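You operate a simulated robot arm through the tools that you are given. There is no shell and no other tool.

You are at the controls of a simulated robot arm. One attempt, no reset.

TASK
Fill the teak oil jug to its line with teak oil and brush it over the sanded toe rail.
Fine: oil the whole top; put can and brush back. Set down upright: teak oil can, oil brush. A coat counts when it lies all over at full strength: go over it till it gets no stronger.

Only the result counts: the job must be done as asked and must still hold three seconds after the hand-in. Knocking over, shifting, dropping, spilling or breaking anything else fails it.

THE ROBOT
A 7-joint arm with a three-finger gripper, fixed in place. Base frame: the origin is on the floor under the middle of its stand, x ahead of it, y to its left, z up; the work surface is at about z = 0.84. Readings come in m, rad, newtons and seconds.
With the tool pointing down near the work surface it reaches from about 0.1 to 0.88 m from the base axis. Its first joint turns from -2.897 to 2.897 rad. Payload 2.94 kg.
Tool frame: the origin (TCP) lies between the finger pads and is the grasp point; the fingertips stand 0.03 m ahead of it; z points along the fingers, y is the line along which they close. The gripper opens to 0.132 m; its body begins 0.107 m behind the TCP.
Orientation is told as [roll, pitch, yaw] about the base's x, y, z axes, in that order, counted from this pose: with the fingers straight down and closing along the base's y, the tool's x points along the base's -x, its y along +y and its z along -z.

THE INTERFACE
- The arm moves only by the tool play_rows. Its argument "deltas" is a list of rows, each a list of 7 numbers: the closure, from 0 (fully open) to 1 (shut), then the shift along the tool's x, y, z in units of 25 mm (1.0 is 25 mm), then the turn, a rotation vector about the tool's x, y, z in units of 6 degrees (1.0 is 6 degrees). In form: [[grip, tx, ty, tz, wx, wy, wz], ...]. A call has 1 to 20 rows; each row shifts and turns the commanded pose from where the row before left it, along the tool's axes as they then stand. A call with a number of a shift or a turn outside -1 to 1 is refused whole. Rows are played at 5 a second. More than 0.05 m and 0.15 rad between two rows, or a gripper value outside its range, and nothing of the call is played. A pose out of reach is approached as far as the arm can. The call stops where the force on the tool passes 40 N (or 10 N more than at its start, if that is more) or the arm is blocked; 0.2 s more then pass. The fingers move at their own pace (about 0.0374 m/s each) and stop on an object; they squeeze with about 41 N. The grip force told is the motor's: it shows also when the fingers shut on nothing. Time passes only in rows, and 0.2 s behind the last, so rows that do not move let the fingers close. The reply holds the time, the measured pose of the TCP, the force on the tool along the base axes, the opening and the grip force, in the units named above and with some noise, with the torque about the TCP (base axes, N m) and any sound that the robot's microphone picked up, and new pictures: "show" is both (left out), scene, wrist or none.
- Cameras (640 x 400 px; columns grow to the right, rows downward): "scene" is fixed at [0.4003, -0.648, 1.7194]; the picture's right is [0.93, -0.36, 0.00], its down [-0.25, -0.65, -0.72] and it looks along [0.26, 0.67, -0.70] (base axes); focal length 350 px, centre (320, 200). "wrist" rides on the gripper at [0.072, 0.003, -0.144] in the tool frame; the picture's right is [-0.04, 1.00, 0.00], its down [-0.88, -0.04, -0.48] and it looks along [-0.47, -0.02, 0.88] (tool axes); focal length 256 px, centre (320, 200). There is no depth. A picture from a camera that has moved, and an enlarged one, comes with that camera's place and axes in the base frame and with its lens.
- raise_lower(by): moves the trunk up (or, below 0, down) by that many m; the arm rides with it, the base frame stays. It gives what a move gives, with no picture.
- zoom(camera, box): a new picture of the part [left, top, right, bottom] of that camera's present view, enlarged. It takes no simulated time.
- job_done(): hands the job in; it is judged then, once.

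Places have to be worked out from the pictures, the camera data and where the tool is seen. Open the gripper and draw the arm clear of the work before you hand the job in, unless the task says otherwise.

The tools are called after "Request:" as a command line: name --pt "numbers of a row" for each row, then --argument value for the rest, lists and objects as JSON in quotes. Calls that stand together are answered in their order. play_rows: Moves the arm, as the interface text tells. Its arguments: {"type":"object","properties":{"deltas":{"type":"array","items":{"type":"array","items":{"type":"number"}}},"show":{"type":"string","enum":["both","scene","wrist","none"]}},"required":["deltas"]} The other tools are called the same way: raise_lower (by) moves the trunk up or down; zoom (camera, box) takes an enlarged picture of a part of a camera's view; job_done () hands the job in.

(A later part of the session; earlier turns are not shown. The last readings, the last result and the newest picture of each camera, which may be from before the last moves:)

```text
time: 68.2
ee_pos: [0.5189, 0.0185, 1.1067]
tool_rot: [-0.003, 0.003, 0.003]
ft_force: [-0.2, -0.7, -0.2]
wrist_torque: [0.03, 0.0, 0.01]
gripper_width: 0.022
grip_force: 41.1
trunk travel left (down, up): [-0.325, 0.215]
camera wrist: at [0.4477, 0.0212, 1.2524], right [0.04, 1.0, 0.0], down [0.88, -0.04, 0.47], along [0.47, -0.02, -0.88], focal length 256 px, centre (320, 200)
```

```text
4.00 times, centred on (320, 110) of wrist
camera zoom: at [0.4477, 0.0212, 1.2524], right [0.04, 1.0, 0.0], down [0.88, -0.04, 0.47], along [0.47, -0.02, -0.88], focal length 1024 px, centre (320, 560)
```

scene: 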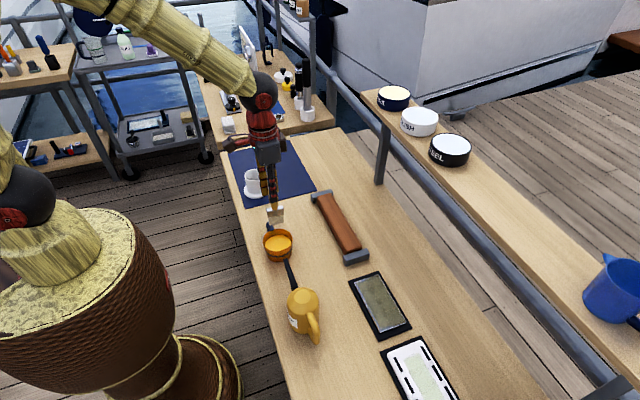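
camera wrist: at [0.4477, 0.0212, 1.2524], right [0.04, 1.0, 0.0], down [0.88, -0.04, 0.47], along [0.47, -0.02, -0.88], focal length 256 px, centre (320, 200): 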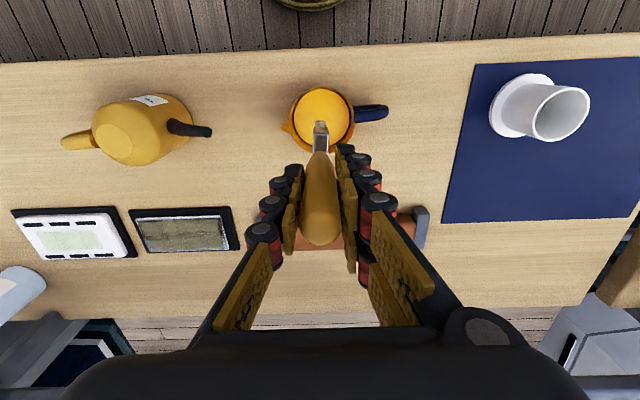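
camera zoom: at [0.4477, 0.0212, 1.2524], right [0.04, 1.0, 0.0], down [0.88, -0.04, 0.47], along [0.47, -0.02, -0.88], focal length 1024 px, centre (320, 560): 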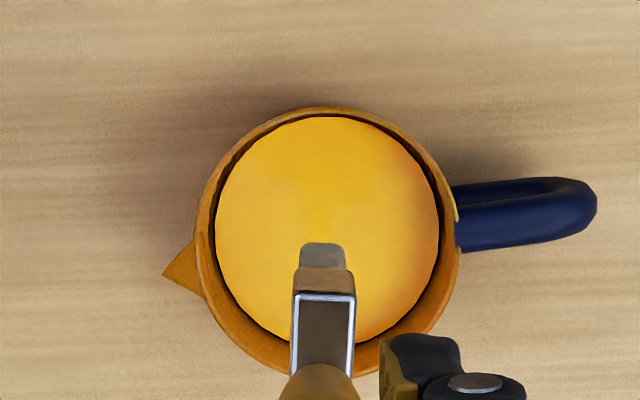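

The brush hangs over the jug's middle (rim centre about (0.517,0.021)). I'll dip the bristles about 2 cm into the oil, tip to z ≈ 0.862, and hold briefly.

Request:
play_rows --pt "1 0.1 0.07 0.9 0 0 0" --pt "1 0 0 0.9 0 0 0" --pt "1 0 0 0.9 0 0 0" --pt "1 0 0 0.9 0 0 0" --pt "1 0 0 0.5 0 0 0" --pt "1 0 0 0.35 0 0 0" --pt "1 0 0 0 0 0 0" --pt "1 0 0 0 0 0 0" --pt "1 0 0 0 0 0 0" --show "both"

Request:
zoom --camera "scene" --box '[240, 180, 310, 270]'

```text
time: 70.2
ee_pos: [0.5186, 0.0219, 0.9952]
tool_rot: [-0.001, 0.001, 0.001]
ft_force: [-0.3, 0.0, -0.9]
wrist_torque: [0.02, -0.02, 0.0]
gripper_width: 0.0219
grip_force: 41.7
trunk travel left (down, up): [-0.325, 0.215]
camera wrist: at [0.4461, 0.0245, 1.1398], right [0.04, 1.0, 0.0], down [0.88, -0.04, 0.47], along [0.47, -0.02, -0.88], focal length 256 px, centre (320, 200)
```

scene: 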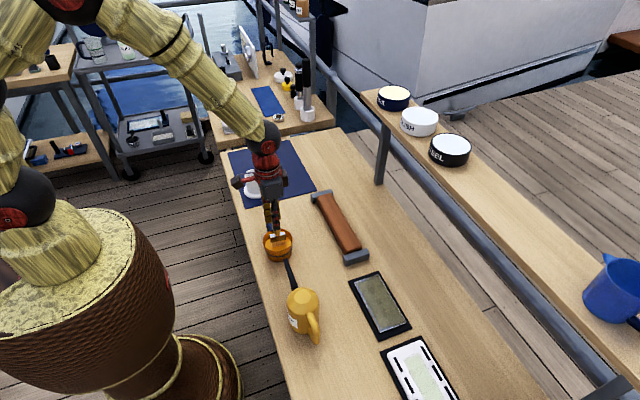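
wrist: 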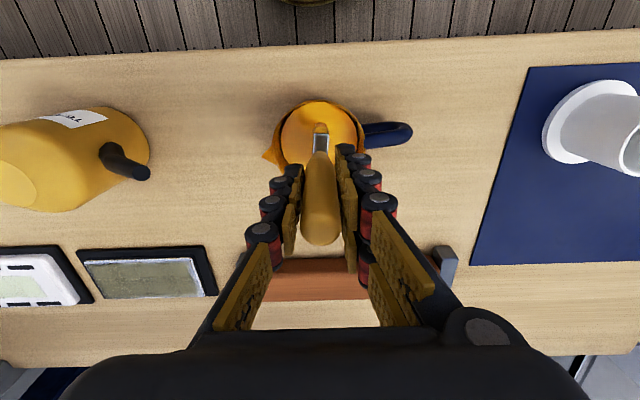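

```text
4.44 times, centred on (275, 225) of scene
camera zoom: at [0.4003, -0.648, 1.7194], right [0.93, -0.36, 0.0], down [-0.25, -0.65, -0.72], along [0.26, 0.67, -0.7], focal length 1558 px, centre (520, 89)
```

zoom: 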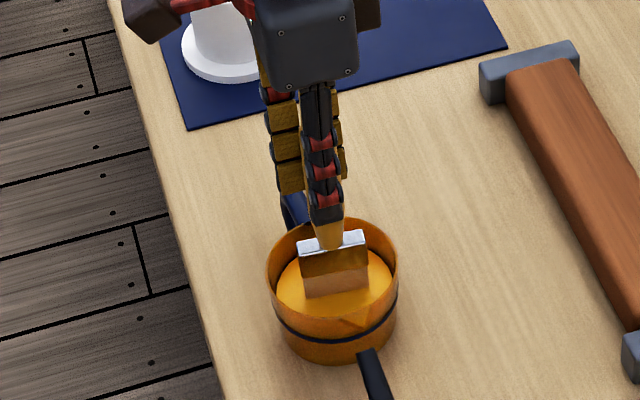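

The bristles are immersed about half their length. I'll go 5 mm deeper, hold, then draw out slowly above the jug and let it drain.

Request:
play_rows --pt "1 0 0 0.2 0 0 0" --pt "1 0 0 0 0 0 0" --pt "1 0 0 0 0 0 0" --pt "1 0 0 -0.3 0 0 0" --pt "1 0 0 -0.5 0 0 0" --pt "1 0 0 -0.6 0 0 0" --pt "1 0 0 -0.6 0 0 0" --pt "1 0 0 -0.6 0 0 0" --pt "1 0 0 0 0 0 0" --pt "1 0 0 0 0 0 0" --pt "1 0 0 0 0 0 0" --pt "1 0 0 0 0 0 0" --show "scene"

Request:
zoom --camera "scene" --box '[240, 180, 310, 270]'

```text
time: 72.8
ee_pos: [0.5168, 0.0211, 1.0558]
tool_rot: [-0.001, 0.002, 0.002]
ft_force: [0.5, 0.0, -0.2]
wrist_torque: [-0.02, 0.0, -0.02]
gripper_width: 0.022
grip_force: 41.0
trunk travel left (down, up): [-0.325, 0.215]
```

scene: 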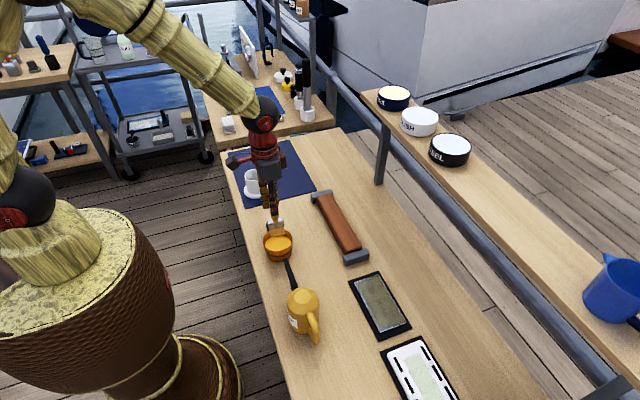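

```text
4.44 times, centred on (275, 225) of scene
camera zoom: at [0.4003, -0.648, 1.7194], right [0.93, -0.36, 0.0], down [-0.25, -0.65, -0.72], along [0.26, 0.67, -0.7], focal length 1558 px, centre (520, 89)
```

zoom: 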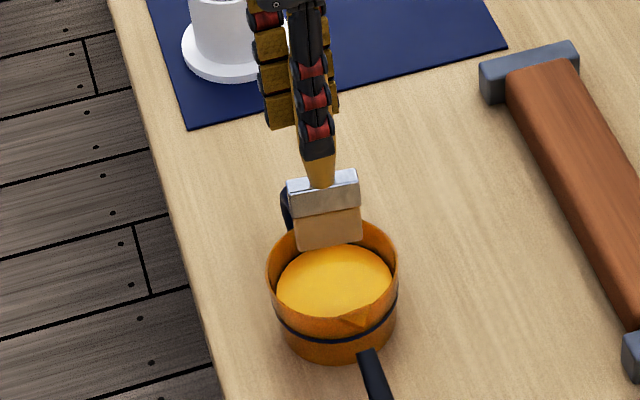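

The bristles have taken oil (tan now rather than grey) and nothing is dripping. I'll carry the brush over the middle of the rail and check the alignment.

Request:
play_rows --pt "1 0 0 -0.8 0 0 0" --pt "1 -0.951 0.13 -0.06 0 0 0" --pt "1 -0.951 0.13 -0.06 0 0 0" --pt "1 -0.951 0.13 -0.06 0 0 0" --pt "1 -0.951 0.13 0 0 0 0" --pt "1 -0.951 0.13 0 0 0 0" --pt "1 -0.951 0.13 0 0 0 0" --pt "1 -0.951 0.13 0 0 0 0" --pt "1 -0.951 0.13 0 0 0 0" --pt "1 -0.951 0.13 0 0 0 0" --pt "1 0 0 0 0 0 0" --pt "1 0 0 0 0 0 0" --show "both"

Request:
zoom --camera "wrist" --box '[170, 60, 470, 200]'

Request:
zoom --camera "scene" --box '[290, 160, 390, 280]'

```text
time: 75.4
ee_pos: [0.7321, 0.052, 1.0814]
tool_rot: [-0.003, 0.001, 0.001]
ft_force: [-0.1, -0.3, -0.9]
wrist_torque: [-0.02, 0.03, 0.02]
gripper_width: 0.0222
grip_force: 41.5
trunk travel left (down, up): [-0.325, 0.215]
camera wrist: at [0.6592, 0.0545, 1.2253], right [0.04, 1.0, 0.0], down [0.88, -0.04, 0.47], along [0.47, -0.02, -0.88], focal length 256 px, centre (320, 200)
```

scene: 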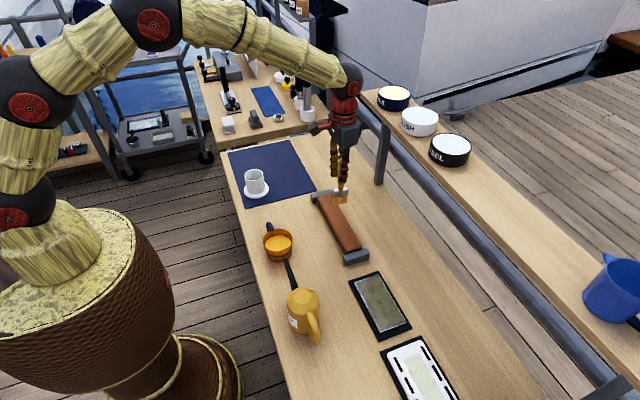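
wrist: 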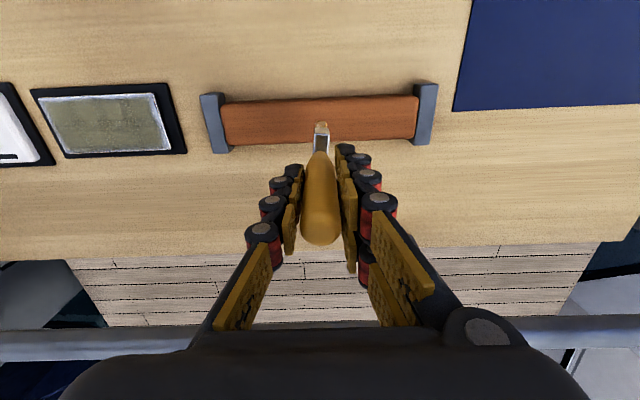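

```text
2.13 times, centred on (320, 130) of wrist
camera zoom: at [0.6592, 0.0545, 1.2253], right [0.04, 1.0, 0.0], down [0.88, -0.04, 0.47], along [0.47, -0.02, -0.88], focal length 546 px, centre (320, 349)
```

zoom: 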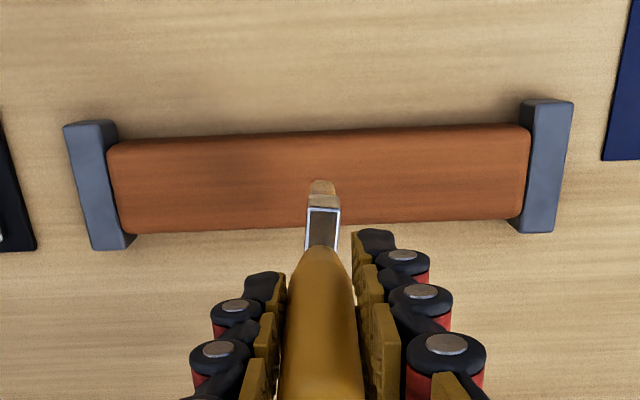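

```text
3.33 times, centred on (340, 220) of scene
camera zoom: at [0.4003, -0.648, 1.7194], right [0.93, -0.36, 0.0], down [-0.25, -0.65, -0.72], along [0.26, 0.67, -0.7], focal length 1168 px, centre (253, 133)
```

zoom: 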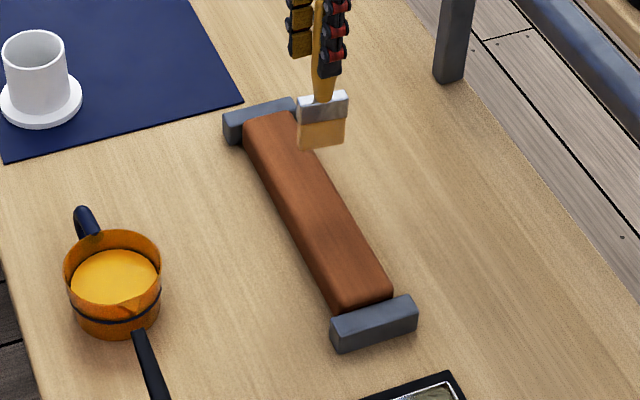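

From this view the rail top spans x 0.703-0.757, y -0.077 to 0.182; the brush centre lies about 3 mm beyond the TCP in x. I'll go to the +y end and lower toward the wood.

Request:
play_rows --pt "1 0.04 0.96 0 0 0 0" --pt "1 0.04 0.96 0 0 0 0" --pt "1 0.04 0.96 0 0 0 0" --pt "1 0.04 0.96 0 0 0 0" --pt "1 0.04 0.96 0 0 0 0" --pt "1 0 0 0.9 0 0 0" --pt "1 0 0 0.9 0 0 0" --pt "1 0 0 0.7 0 0 0" --pt "1 0 0 0 0 0 0" --pt "1 0 0 0 0 0 0" --show "both"

Request:
zoom --camera "scene" --box '[290, 160, 390, 280]'

Request:
zoom --camera "wrist" --box '[240, 60, 400, 180]'

```text
time: 77.6
ee_pos: [0.7268, 0.1702, 1.0171]
tool_rot: [-0.001, 0.002, 0.003]
ft_force: [-1.0, -0.4, 0.5]
wrist_torque: [-0.02, 0.01, 0.01]
gripper_width: 0.022
grip_force: 40.9
trunk travel left (down, up): [-0.325, 0.215]
camera wrist: at [0.6547, 0.1739, 1.1614], right [0.04, 1.0, 0.0], down [0.88, -0.04, 0.47], along [0.47, -0.02, -0.88], focal length 256 px, centre (320, 200)
```

scene: 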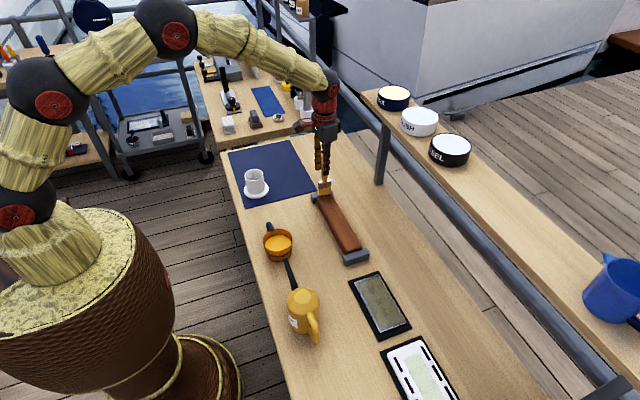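
wrist: 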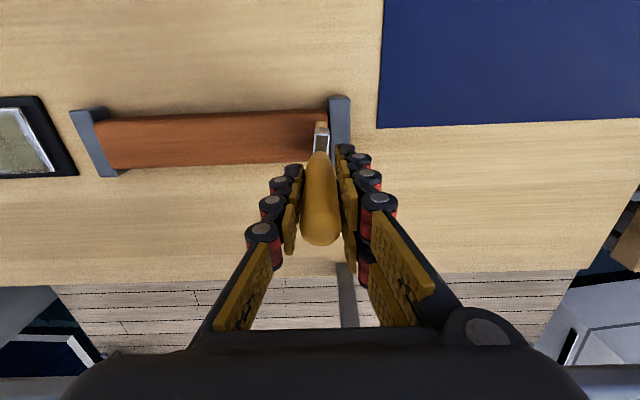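

```text
3.33 times, centred on (340, 220) of scene
camera zoom: at [0.4003, -0.648, 1.7194], right [0.93, -0.36, 0.0], down [-0.25, -0.65, -0.72], along [0.26, 0.67, -0.7], focal length 1168 px, centre (253, 133)
```

zoom: 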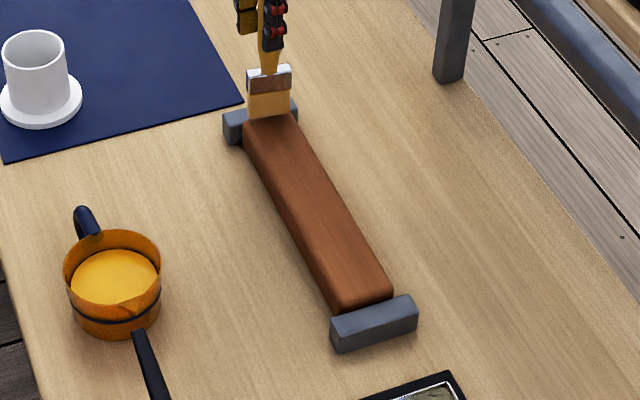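

```text
3.33 times, centred on (320, 120) of wrist
camera zoom: at [0.6547, 0.1739, 1.1614], right [0.04, 1.0, 0.0], down [0.88, -0.04, 0.47], along [0.47, -0.02, -0.88], focal length 853 px, centre (320, 467)
```

zoom: 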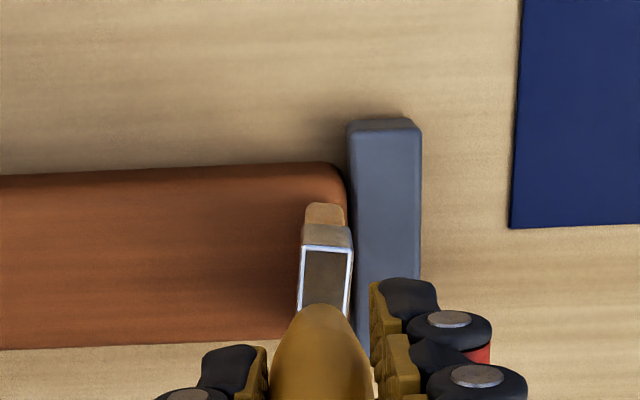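

The brush stands exactly at the rail's +y end (its edge meets the bracket). I'll lower in small steps and watch for contact force.

Request:
play_rows --pt "1 0 0 0.3 0 0 0" --pt "1 0 0 0.2 0 0 0" --pt "1 0 0 0.1 0 0 0" --pt "1 0 0 0 0 0 0" --pt "1 0 0 0 0 0 0" --show "scene"

Request:
zoom --camera "scene" --box '[290, 160, 390, 280]'

```text
time: 78.8
ee_pos: [0.7262, 0.1696, 1.0048]
tool_rot: [-0.001, -0.005, -0.001]
ft_force: [5.1, 0.0, 32.3]
wrist_torque: [0.02, -0.48, 0.09]
gripper_width: 0.0222
grip_force: 40.7
trunk travel left (down, up): [-0.325, 0.215]
```

scene: 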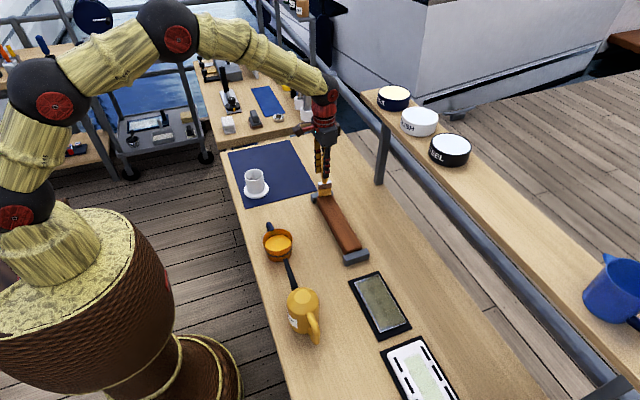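

```text
3.33 times, centred on (340, 220) of scene
camera zoom: at [0.4003, -0.648, 1.7194], right [0.93, -0.36, 0.0], down [-0.25, -0.65, -0.72], along [0.26, 0.67, -0.7], focal length 1168 px, centre (253, 133)
```

zoom: 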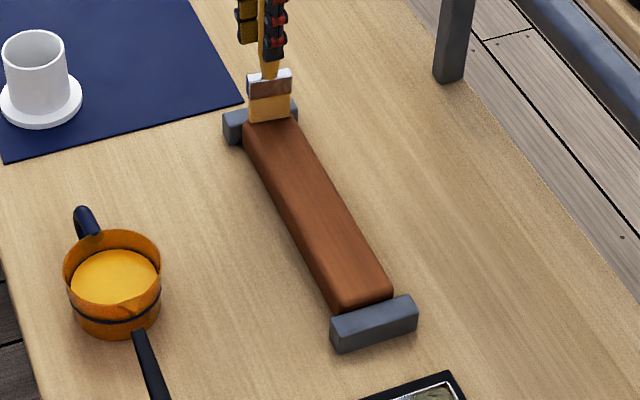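

Contact: 32 N at z = 1.005, so the touch height is about there and the arm is stiff. I'll ease off 2.5 mm, then start a light stroke toward -y.

Request:
play_rows --pt "1 0 0 -0.09 0 0 0" --pt "1 0 0 0 0 0 0" --pt "1 0 -0.3 0 0 0 0" --pt "1 0 -0.4 0 0 0 0" --pt "1 0 0 0 0 0 0" --show "scene"

Request:
zoom --camera "scene" --box '[290, 160, 390, 280]'

```text
time: 80.0
ee_pos: [0.7244, 0.1527, 1.0049]
tool_rot: [-0.003, 0.001, 0.003]
ft_force: [-2.6, 5.9, 18.8]
wrist_torque: [0.77, 0.14, 0.04]
gripper_width: 0.0224
grip_force: 40.9
trunk travel left (down, up): [-0.325, 0.215]
```

scene: 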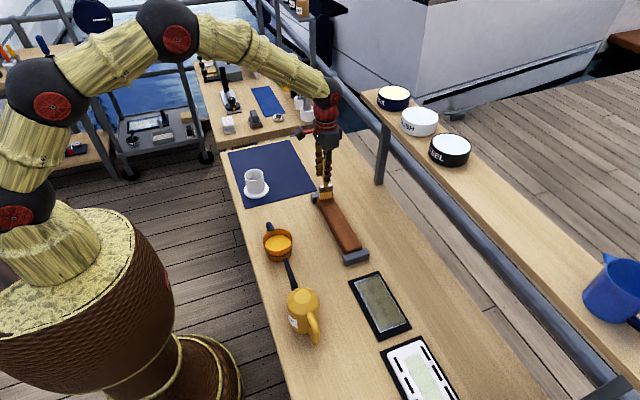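

```text
3.33 times, centred on (340, 220) of scene
camera zoom: at [0.4003, -0.648, 1.7194], right [0.93, -0.36, 0.0], down [-0.25, -0.65, -0.72], along [0.26, 0.67, -0.7], focal length 1168 px, centre (253, 133)
```

zoom: 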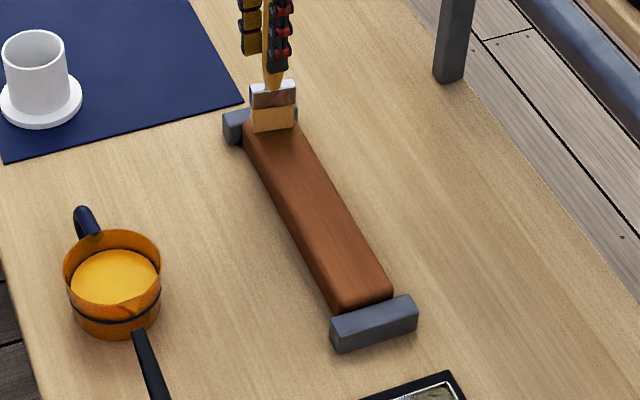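

On the wood the force is 19 N with 6 N of drag; I want it lighter so nothing shifts. I'll ease off 1.5 mm and continue a few rows.

Request:
play_rows --pt "1 0 0 -0.05 0 0 0" --pt "1 0 -0.5 0 0 0 0" --pt "1 0 -0.5 0 0 0 0" --pt "1 0 -0.5 0 0 0 0" --show "both"

Request:
zoom --camera "scene" --box '[290, 160, 390, 280]'

Request:
zoom --camera "wrist" --box '[170, 40, 450, 180]'

```text
time: 81.0
ee_pos: [0.7272, 0.1138, 1.0056]
tool_rot: [-0.003, 0.002, 0.0]
ft_force: [-0.2, -0.5, 0.0]
wrist_torque: [-0.09, -0.01, 0.02]
gripper_width: 0.0221
grip_force: 40.9
trunk travel left (down, up): [-0.325, 0.215]
camera wrist: at [0.655, 0.1169, 1.1496], right [0.04, 1.0, 0.0], down [0.88, -0.04, 0.47], along [0.47, -0.02, -0.88], focal length 256 px, centre (320, 200)
```

scene: 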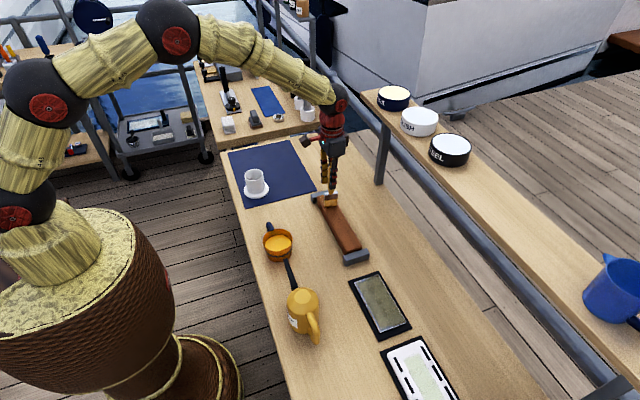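
wrist: 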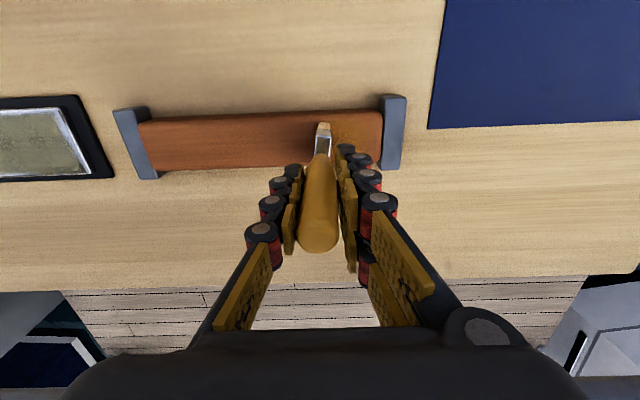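

```text
3.33 times, centred on (340, 220) of scene
camera zoom: at [0.4003, -0.648, 1.7194], right [0.93, -0.36, 0.0], down [-0.25, -0.65, -0.72], along [0.26, 0.67, -0.7], focal length 1168 px, centre (253, 133)
```

zoom: 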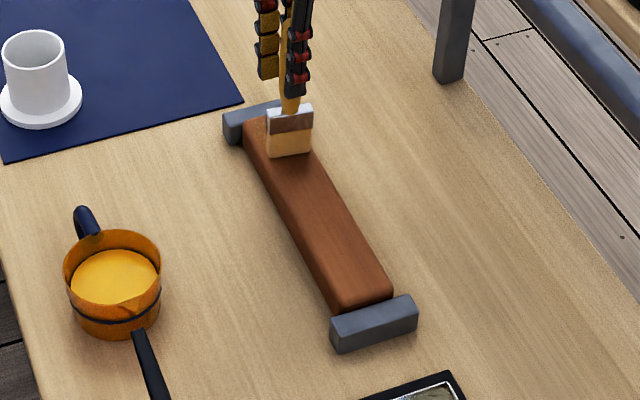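

```text
2.29 times, centred on (310, 110) of wrist
camera zoom: at [0.655, 0.1169, 1.1496], right [0.04, 1.0, 0.0], down [0.88, -0.04, 0.47], along [0.47, -0.02, -0.88], focal length 585 px, centre (343, 406)
```

zoom: 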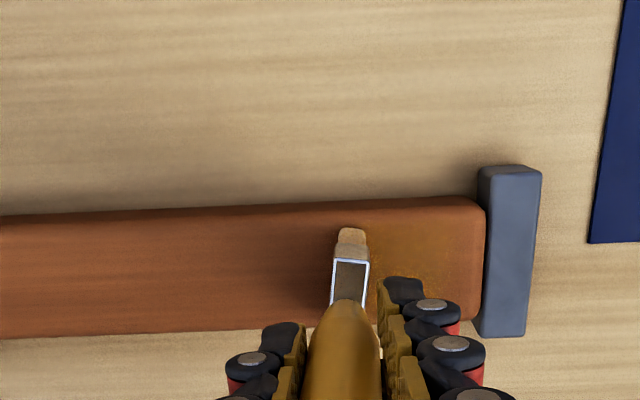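

The oiled area shows as a golden tint behind the brush, so it works; contact is now feather-light. I'll press 0.6 mm and continue the stroke to the -y end.

Request:
play_rows --pt "1 0 0 0.03 0 0 0" --pt "1 0 -0.7 0 0 0 0" --pt "1 0 -0.7 0 0 0 0" --pt "1 0 -0.7 0 0 0 0" --pt "1 0 -0.7 0 0 0 0" --pt "1 0 -0.7 0 0 0 0" --pt "1 0 -0.7 0 0 0 0" --show "both"

Request:
zoom --camera "wrist" --box '[170, 40, 450, 180]'

Request:
zoom --camera "scene" --box '[290, 160, 390, 280]'

```text
time: 82.6
ee_pos: [0.7258, 0.0099, 1.0057]
tool_rot: [-0.001, 0.002, 0.001]
ft_force: [0.2, 0.2, -0.8]
wrist_torque: [0.0, 0.0, -0.01]
gripper_width: 0.0223
grip_force: 40.8
trunk travel left (down, up): [-0.325, 0.215]
camera wrist: at [0.6544, 0.0134, 1.1505], right [0.04, 1.0, 0.0], down [0.88, -0.04, 0.47], along [0.47, -0.02, -0.88], focal length 256 px, centre (320, 200)
```

scene: 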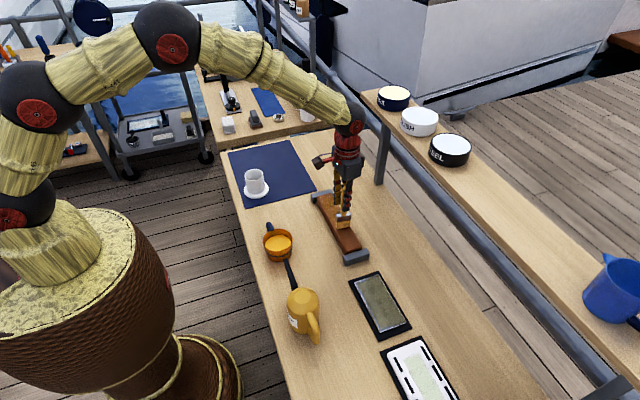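
wrist: 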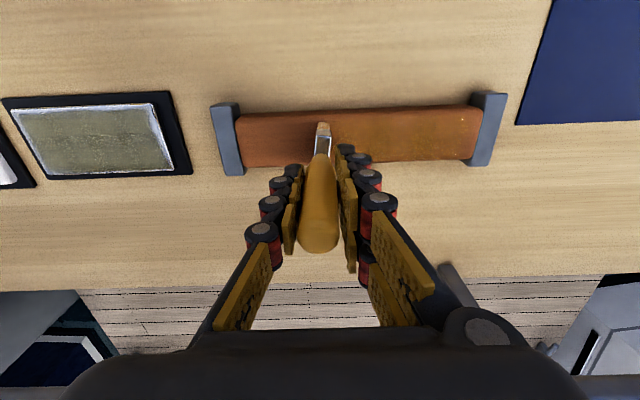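

```text
2.29 times, centred on (310, 110) of wrist
camera zoom: at [0.6544, 0.0134, 1.1505], right [0.04, 1.0, 0.0], down [0.88, -0.04, 0.47], along [0.47, -0.02, -0.88], focal length 585 px, centre (343, 406)
```

zoom: 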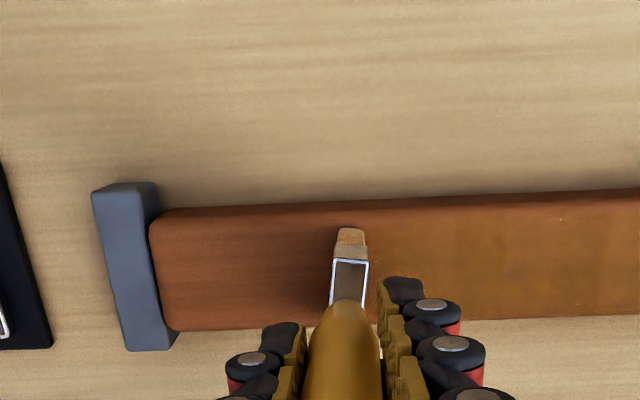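

```text
3.33 times, centred on (340, 220) of scene
camera zoom: at [0.4003, -0.648, 1.7194], right [0.93, -0.36, 0.0], down [-0.25, -0.65, -0.72], along [0.26, 0.67, -0.7], focal length 1168 px, centre (253, 133)
```

zoom: 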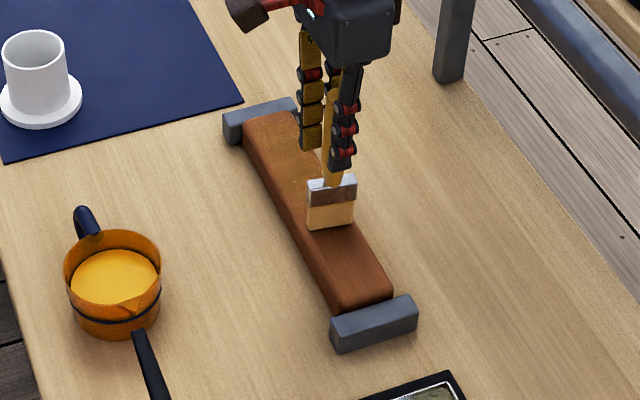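

The golden coat follows the brush even at this light contact. I'll finish this first stroke to the -y end.

Request:
play_rows --pt "1 0 -0.66 0.01 0 0 0" --pt "1 0 -0.66 0 0 0 0" --pt "1 0 -0.66 0 0 0 0" --pt "1 0 -0.66 0 0 0 0" --pt "1 0 -0.66 0 0 0 0" --pt "1 0 0 0 0 0 0" --show "both"

Request:
zoom --camera "wrist" --box '[240, 60, 400, 180]'

Request:
zoom --camera "scene" --box '[300, 180, 380, 270]'

```text
time: 84.0
ee_pos: [0.7267, -0.0714, 1.0052]
tool_rot: [-0.002, 0.001, 0.001]
ft_force: [-0.9, -0.1, 1.2]
wrist_torque: [0.07, -0.02, 0.02]
gripper_width: 0.0223
grip_force: 41.1
trunk travel left (down, up): [-0.325, 0.215]
camera wrist: at [0.6546, -0.0691, 1.1495], right [0.04, 1.0, 0.0], down [0.88, -0.04, 0.47], along [0.47, -0.02, -0.88], focal length 256 px, centre (320, 200)
```

scene: 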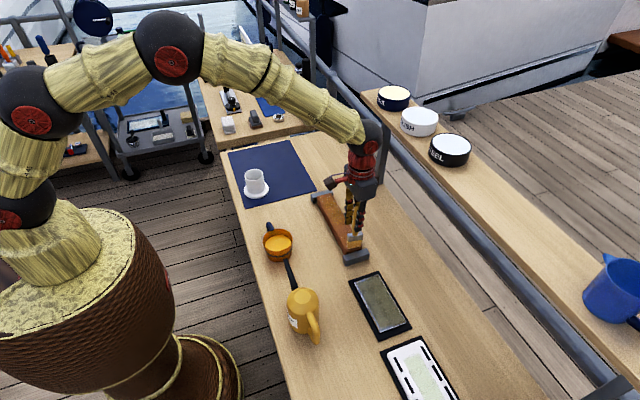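
wrist: 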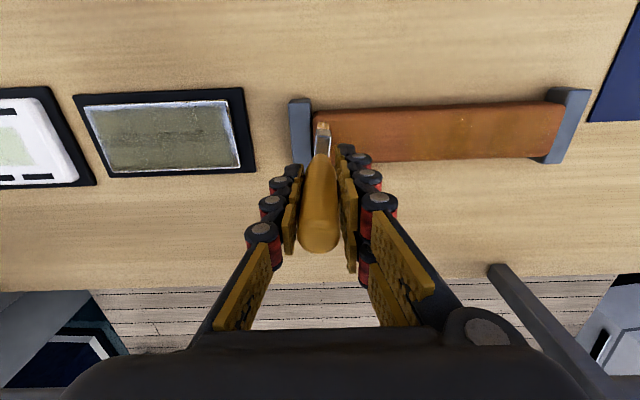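

```text
3.33 times, centred on (320, 120) of wrist
camera zoom: at [0.6546, -0.0691, 1.1495], right [0.04, 1.0, 0.0], down [0.88, -0.04, 0.47], along [0.47, -0.02, -0.88], focal length 853 px, centre (320, 467)
```

zoom: 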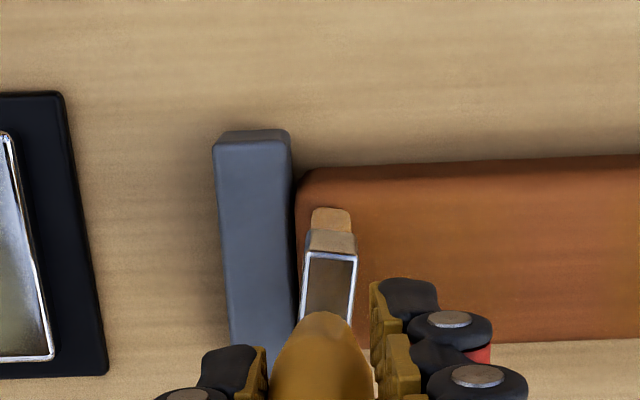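

```text
4.44 times, centred on (340, 225) of scene
camera zoom: at [0.4003, -0.648, 1.7194], right [0.93, -0.36, 0.0], down [-0.25, -0.65, -0.72], along [0.26, 0.67, -0.7], focal length 1558 px, centre (231, 89)
```

zoom: 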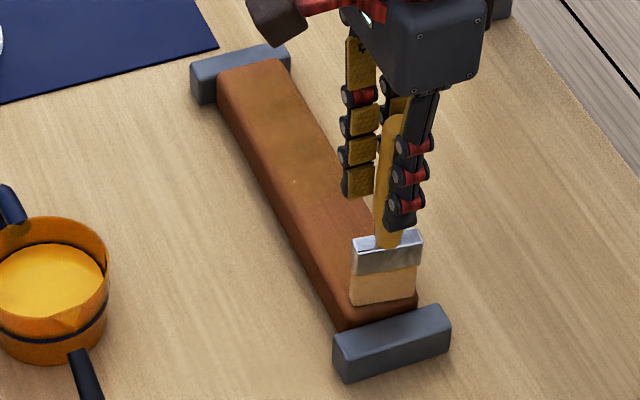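

The first stroke is done but thins out toward this end, and about 9 mm along the near (-x) edge is not reached. I'll move to the very end and stroke back with the brush shifted 8 mm toward -x.

Request:
play_rows --pt "1 0 -0.17 0 0 0 0" --pt "1 0.32 0 0.01 0 0 0" --pt "1 0 0.62 0 0 0 0" --pt "1 0 0.62 0 0 0 0" --pt "1 0 0.62 0 0 0 0" --pt "1 0 0.62 0 0 0 0" --pt "1 0 0.62 0 0 0 0" --pt "1 0 0.62 0 0 0 0" --pt "1 0 0.62 0 0 0 0" --pt "1 0 0.62 0 0 0 0" --pt "1 0 0.62 0 0 0 0" --pt "1 0 0.62 0 0 0 0" --pt "1 0 0.62 0 0 0 0" --pt "1 0 0.62 0 0 0 0" --pt "1 0 0.62 0 0 0 0" --pt "1 0 0.62 0 0 0 0" --pt "1 0 0.62 0 0 0 0" --pt "1 0 0.4 0 0 0 0" --pt "1 0 0 0 0 0 0" --show "both"

Request:
zoom --camera "wrist" --box '[100, 60, 400, 200]'

Request:
zoom --camera "scene" --box '[300, 180, 380, 270]'

```text
time: 88.0
ee_pos: [0.7192, 0.1665, 1.0048]
tool_rot: [-0.003, 0.003, 0.003]
ft_force: [-0.1, -0.7, 3.9]
wrist_torque: [-0.12, 0.08, 0.03]
gripper_width: 0.0221
grip_force: 41.1
trunk travel left (down, up): [-0.325, 0.215]
camera wrist: at [0.6474, 0.1688, 1.1493], right [0.04, 1.0, 0.0], down [0.88, -0.04, 0.47], along [0.47, -0.02, -0.88], focal length 256 px, centre (320, 200)
```

scene: 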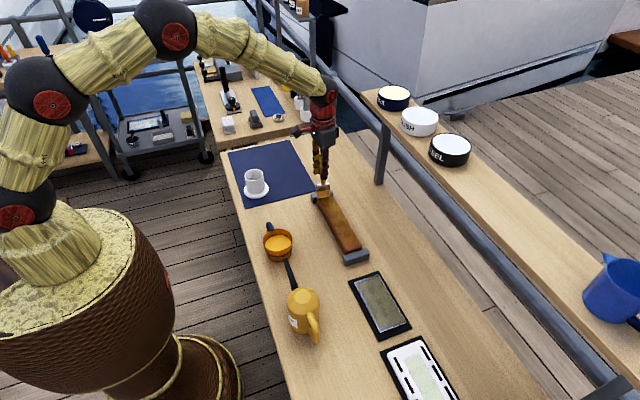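
wrist: 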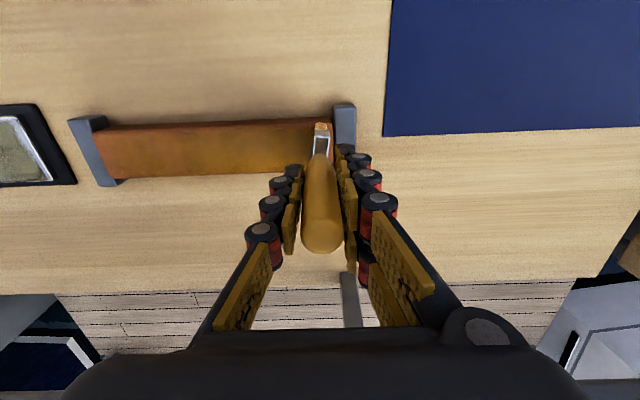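

```text
2.13 times, centred on (250, 130) of wrist
camera zoom: at [0.6474, 0.1688, 1.1493], right [0.04, 1.0, 0.0], down [0.88, -0.04, 0.47], along [0.47, -0.02, -0.88], focal length 546 px, centre (469, 349)
```

zoom: 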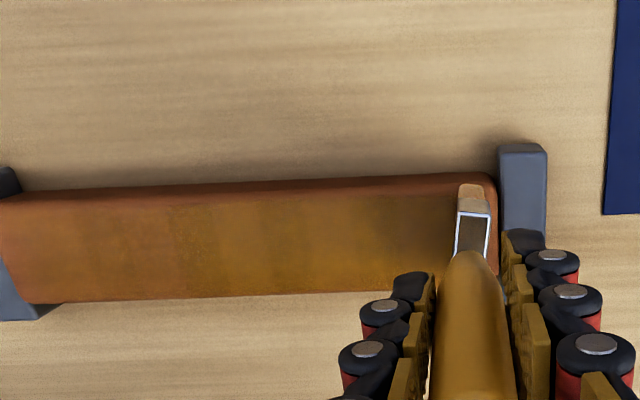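

```text
4.44 times, centred on (340, 225) of scene
camera zoom: at [0.4003, -0.648, 1.7194], right [0.93, -0.36, 0.0], down [-0.25, -0.65, -0.72], along [0.26, 0.67, -0.7], focal length 1558 px, centre (231, 89)
```

zoom: 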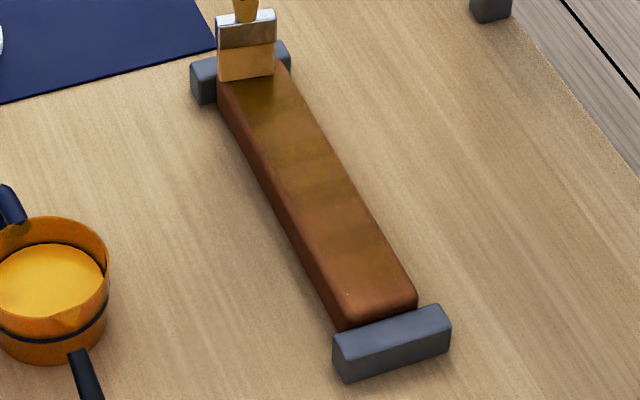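

The coat is deepening, with thin zones left at both ends and along the edges. I'll touch the +y end fully, shift to the far (+x) edge, and stroke back to the -y end.

Request:
play_rows --pt "1 0 0.2 0 0 0 0" --pt "1 -0.3 0 0 0 0 0" --pt "1 -0.32 0 0 0 0 0" --pt "1 0 -0.65 0 0 0 0" --pt "1 0 -0.65 0 0 0 0" --pt "1 0 -0.65 0 0 0 0" --pt "1 0 -0.65 0 0 0 0" --pt "1 0 -0.65 0 0 0 0" --pt "1 0 -0.65 0 0 0 0" --pt "1 0 -0.65 0 0 0 0" --pt "1 0 -0.65 0 0 0 0" --pt "1 0 -0.65 0 0 0 0" --pt "1 0 -0.65 0 0 0 0" --pt "1 0 -0.65 0 0 0 0" --pt "1 0 -0.65 0 0 0 0" --pt "1 0 -0.65 0 0 0 0" --pt "1 0 -0.65 0 0 0 0" --pt "1 0 -0.65 0 0 0 0" --pt "1 0 -0.1 0 0 0 0" --pt "1 0 0 0 0 0 0" --show "both"

Request:
zoom --camera "wrist" --box '[270, 60, 590, 200]'

Request:
zoom --camera "scene" --box '[300, 180, 380, 270]'

```text
time: 92.2
ee_pos: [0.7338, -0.0743, 1.004]
tool_rot: [-0.001, -0.001, 0.004]
ft_force: [0.5, 1.2, 4.6]
wrist_torque: [0.13, 0.01, 0.0]
gripper_width: 0.0222
grip_force: 40.5
trunk travel left (down, up): [-0.325, 0.215]
camera wrist: at [0.6617, -0.0712, 1.1491], right [0.04, 1.0, 0.0], down [0.88, -0.04, 0.48], along [0.47, -0.02, -0.88], focal length 256 px, centre (320, 200)
```

scene: 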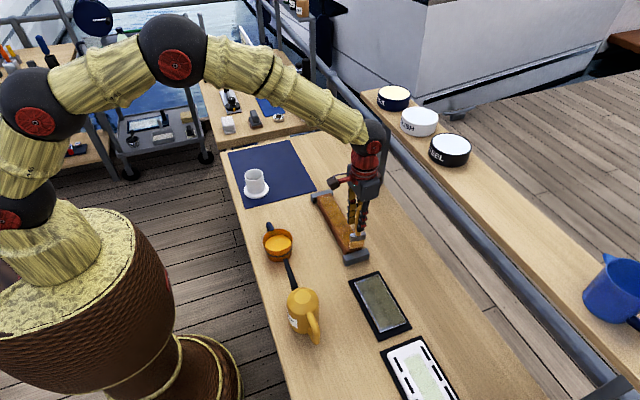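
wrist: 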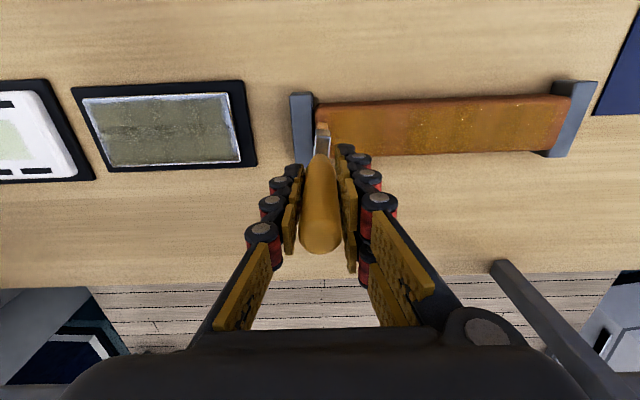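

```text
2.00 times, centred on (430, 130) of wrist
camera zoom: at [0.6617, -0.0712, 1.1491], right [0.04, 1.0, 0.0], down [0.88, -0.04, 0.48], along [0.47, -0.02, -0.88], focal length 512 px, centre (100, 340)
```

zoom: 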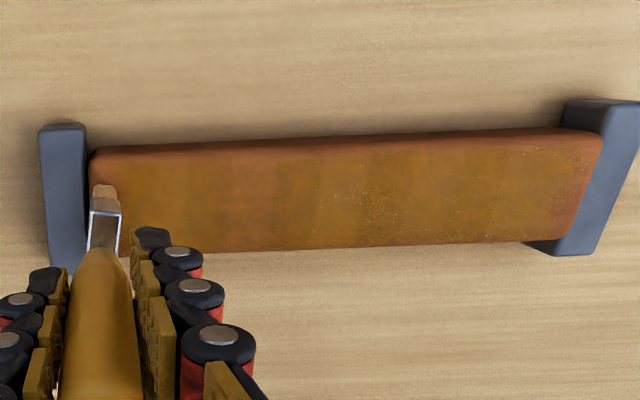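

```text
4.44 times, centred on (340, 225) of scene
camera zoom: at [0.4003, -0.648, 1.7194], right [0.93, -0.36, 0.0], down [-0.25, -0.65, -0.72], along [0.26, 0.67, -0.7], focal length 1558 px, centre (231, 89)
```

zoom: 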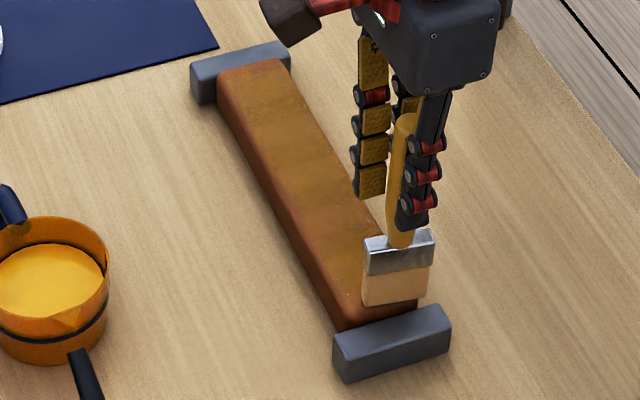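

The coat covers nearly everything but is still uneven. I'll check the jug level and look closely at the coat before the next pass.

Request:
zoom --camera "scene" --box '[264, 222, 294, 246]'

Request:
zoom --camera "wrist" --box '[420, 70, 600, 170]'

Request:
zoom --camera "wrist" --box '[290, 80, 430, 170]'

```text
16.00 times, centred on (279, 234) of scene
camera zoom: at [0.4003, -0.648, 1.7194], right [0.93, -0.36, 0.0], down [-0.25, -0.65, -0.72], along [0.26, 0.67, -0.7], focal length 5608 px, centre (976, -344)
```

zoom: 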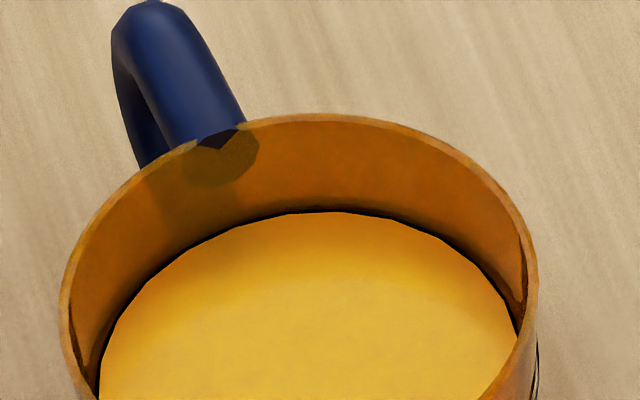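

```text
3.56 times, centred on (510, 120) of wrist
camera zoom: at [0.6617, -0.0712, 1.1491], right [0.04, 1.0, 0.0], down [0.88, -0.04, 0.48], along [0.47, -0.02, -0.88], focal length 910 px, centre (-356, 484)
```

zoom: 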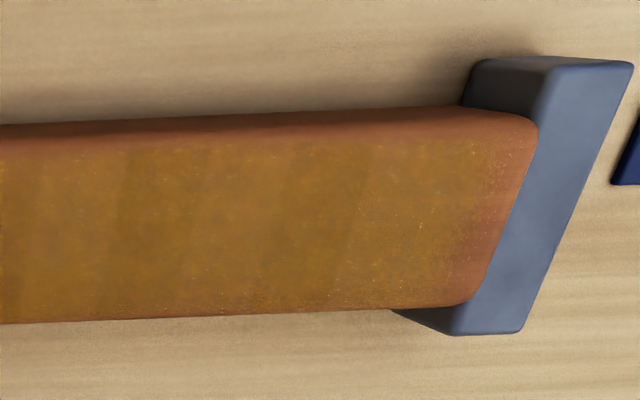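

```text
4.44 times, centred on (360, 125) of wrist
camera zoom: at [0.6617, -0.0712, 1.1491], right [0.04, 1.0, 0.0], down [0.88, -0.04, 0.48], along [0.47, -0.02, -0.88], focal length 1138 px, centre (142, 533)
```

zoom: 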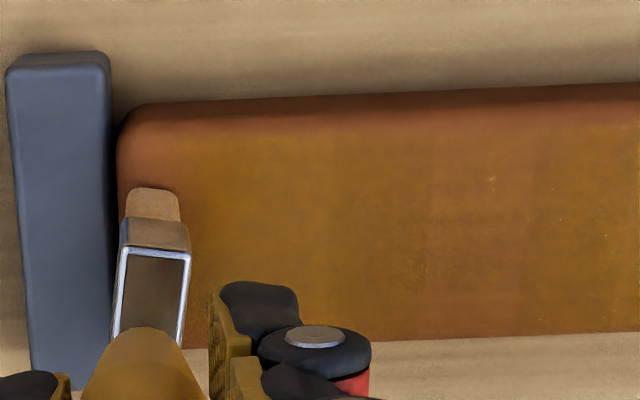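

The jug level is unchanged at the ring. Close up, the coat stops about 12 mm short of both ends and about 5 mm short of the near edge, since the effective brush footprint is smaller than it looks; the brackets are a few mm lower than the rail, so I can overrun. I'll extend past the -y end, cross to the near edge and stroke back along it.

Request:
play_rows --pt "1 0 -0.5 0 0 0 0" --pt "1 0.42 0 0 0 0 0" --pt "1 0.42 0 0 0 0 0" --pt "1 0 0.678 0 0 0 0" --pt "1 0 0.678 0 0 0 0" --pt "1 0 0.678 0 0 0 0" --pt "1 0 0.678 0 0 0 0" --pt "1 0 0.678 0 0 0 0" --pt "1 0 0.678 0 0 0 0" --pt "1 0 0.678 0 0 0 0" --pt "1 0 0.678 0 0 0 0" --pt "1 0 0.678 0 0 0 0" --pt "1 0 0.678 0 0 0 0" --pt "1 0 0.678 0 0 0 0" --pt "1 0 0.678 0 0 0 0" --pt "1 0 0.678 0 0 0 0" --pt "1 0 0.678 0 0 0 0" --pt "1 0 0.678 0 0 0 0" --pt "1 0 0.678 0 0 0 0" --pt "1 0 0 0 0 0 0" --show "both"

Request:
zoom --camera "wrist" --box '[50, 60, 370, 200]'

Request:
zoom --camera "scene" --box '[300, 180, 380, 270]'

```text
time: 96.4
ee_pos: [0.7127, 0.1857, 1.0045]
tool_rot: [0.0, 0.0, 0.002]
ft_force: [1.2, -0.9, 8.0]
wrist_torque: [-0.17, -0.17, 0.01]
gripper_width: 0.0222
grip_force: 41.2
trunk travel left (down, up): [-0.325, 0.215]
camera wrist: at [0.6407, 0.1885, 1.1488], right [0.04, 1.0, 0.0], down [0.88, -0.04, 0.48], along [0.48, -0.02, -0.88], focal length 256 px, centre (320, 200)
```

scene: 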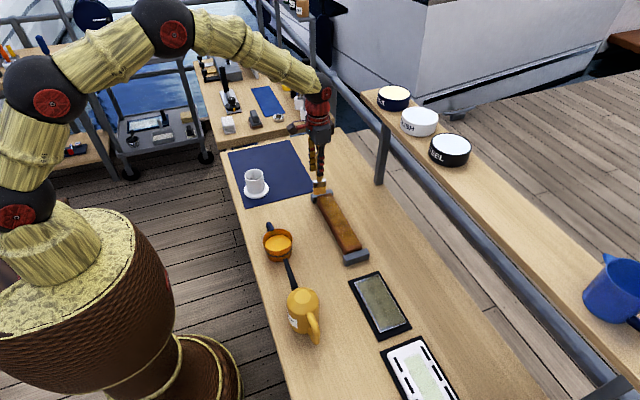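
wrist: 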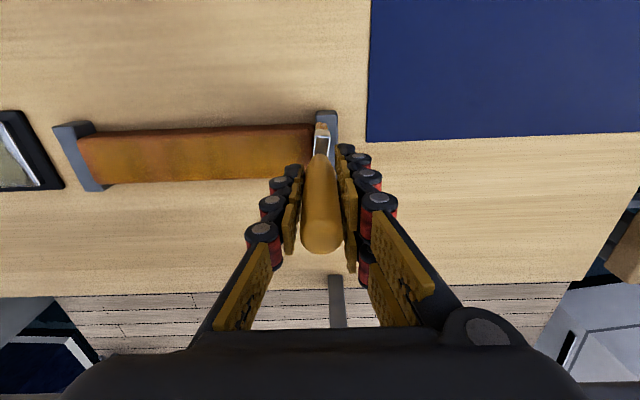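

```text
2.00 times, centred on (210, 130) of wrist
camera zoom: at [0.6407, 0.1885, 1.1488], right [0.04, 1.0, 0.0], down [0.88, -0.04, 0.48], along [0.48, -0.02, -0.88], focal length 512 px, centre (540, 340)
```

zoom: 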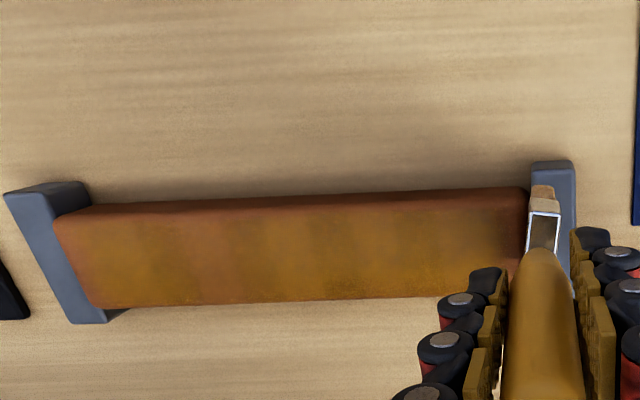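

```text
4.44 times, centred on (340, 225) of scene
camera zoom: at [0.4003, -0.648, 1.7194], right [0.93, -0.36, 0.0], down [-0.25, -0.65, -0.72], along [0.26, 0.67, -0.7], focal length 1558 px, centre (231, 89)
```

zoom: 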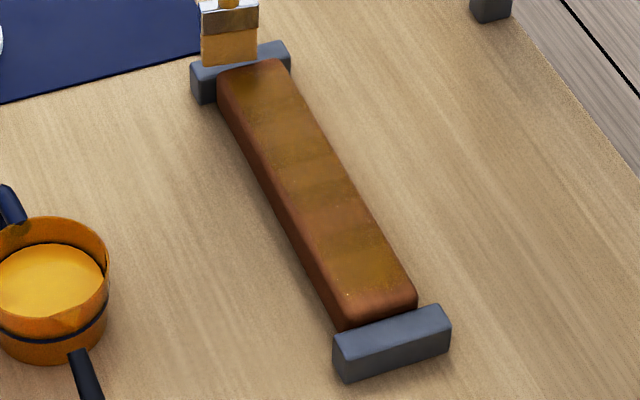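

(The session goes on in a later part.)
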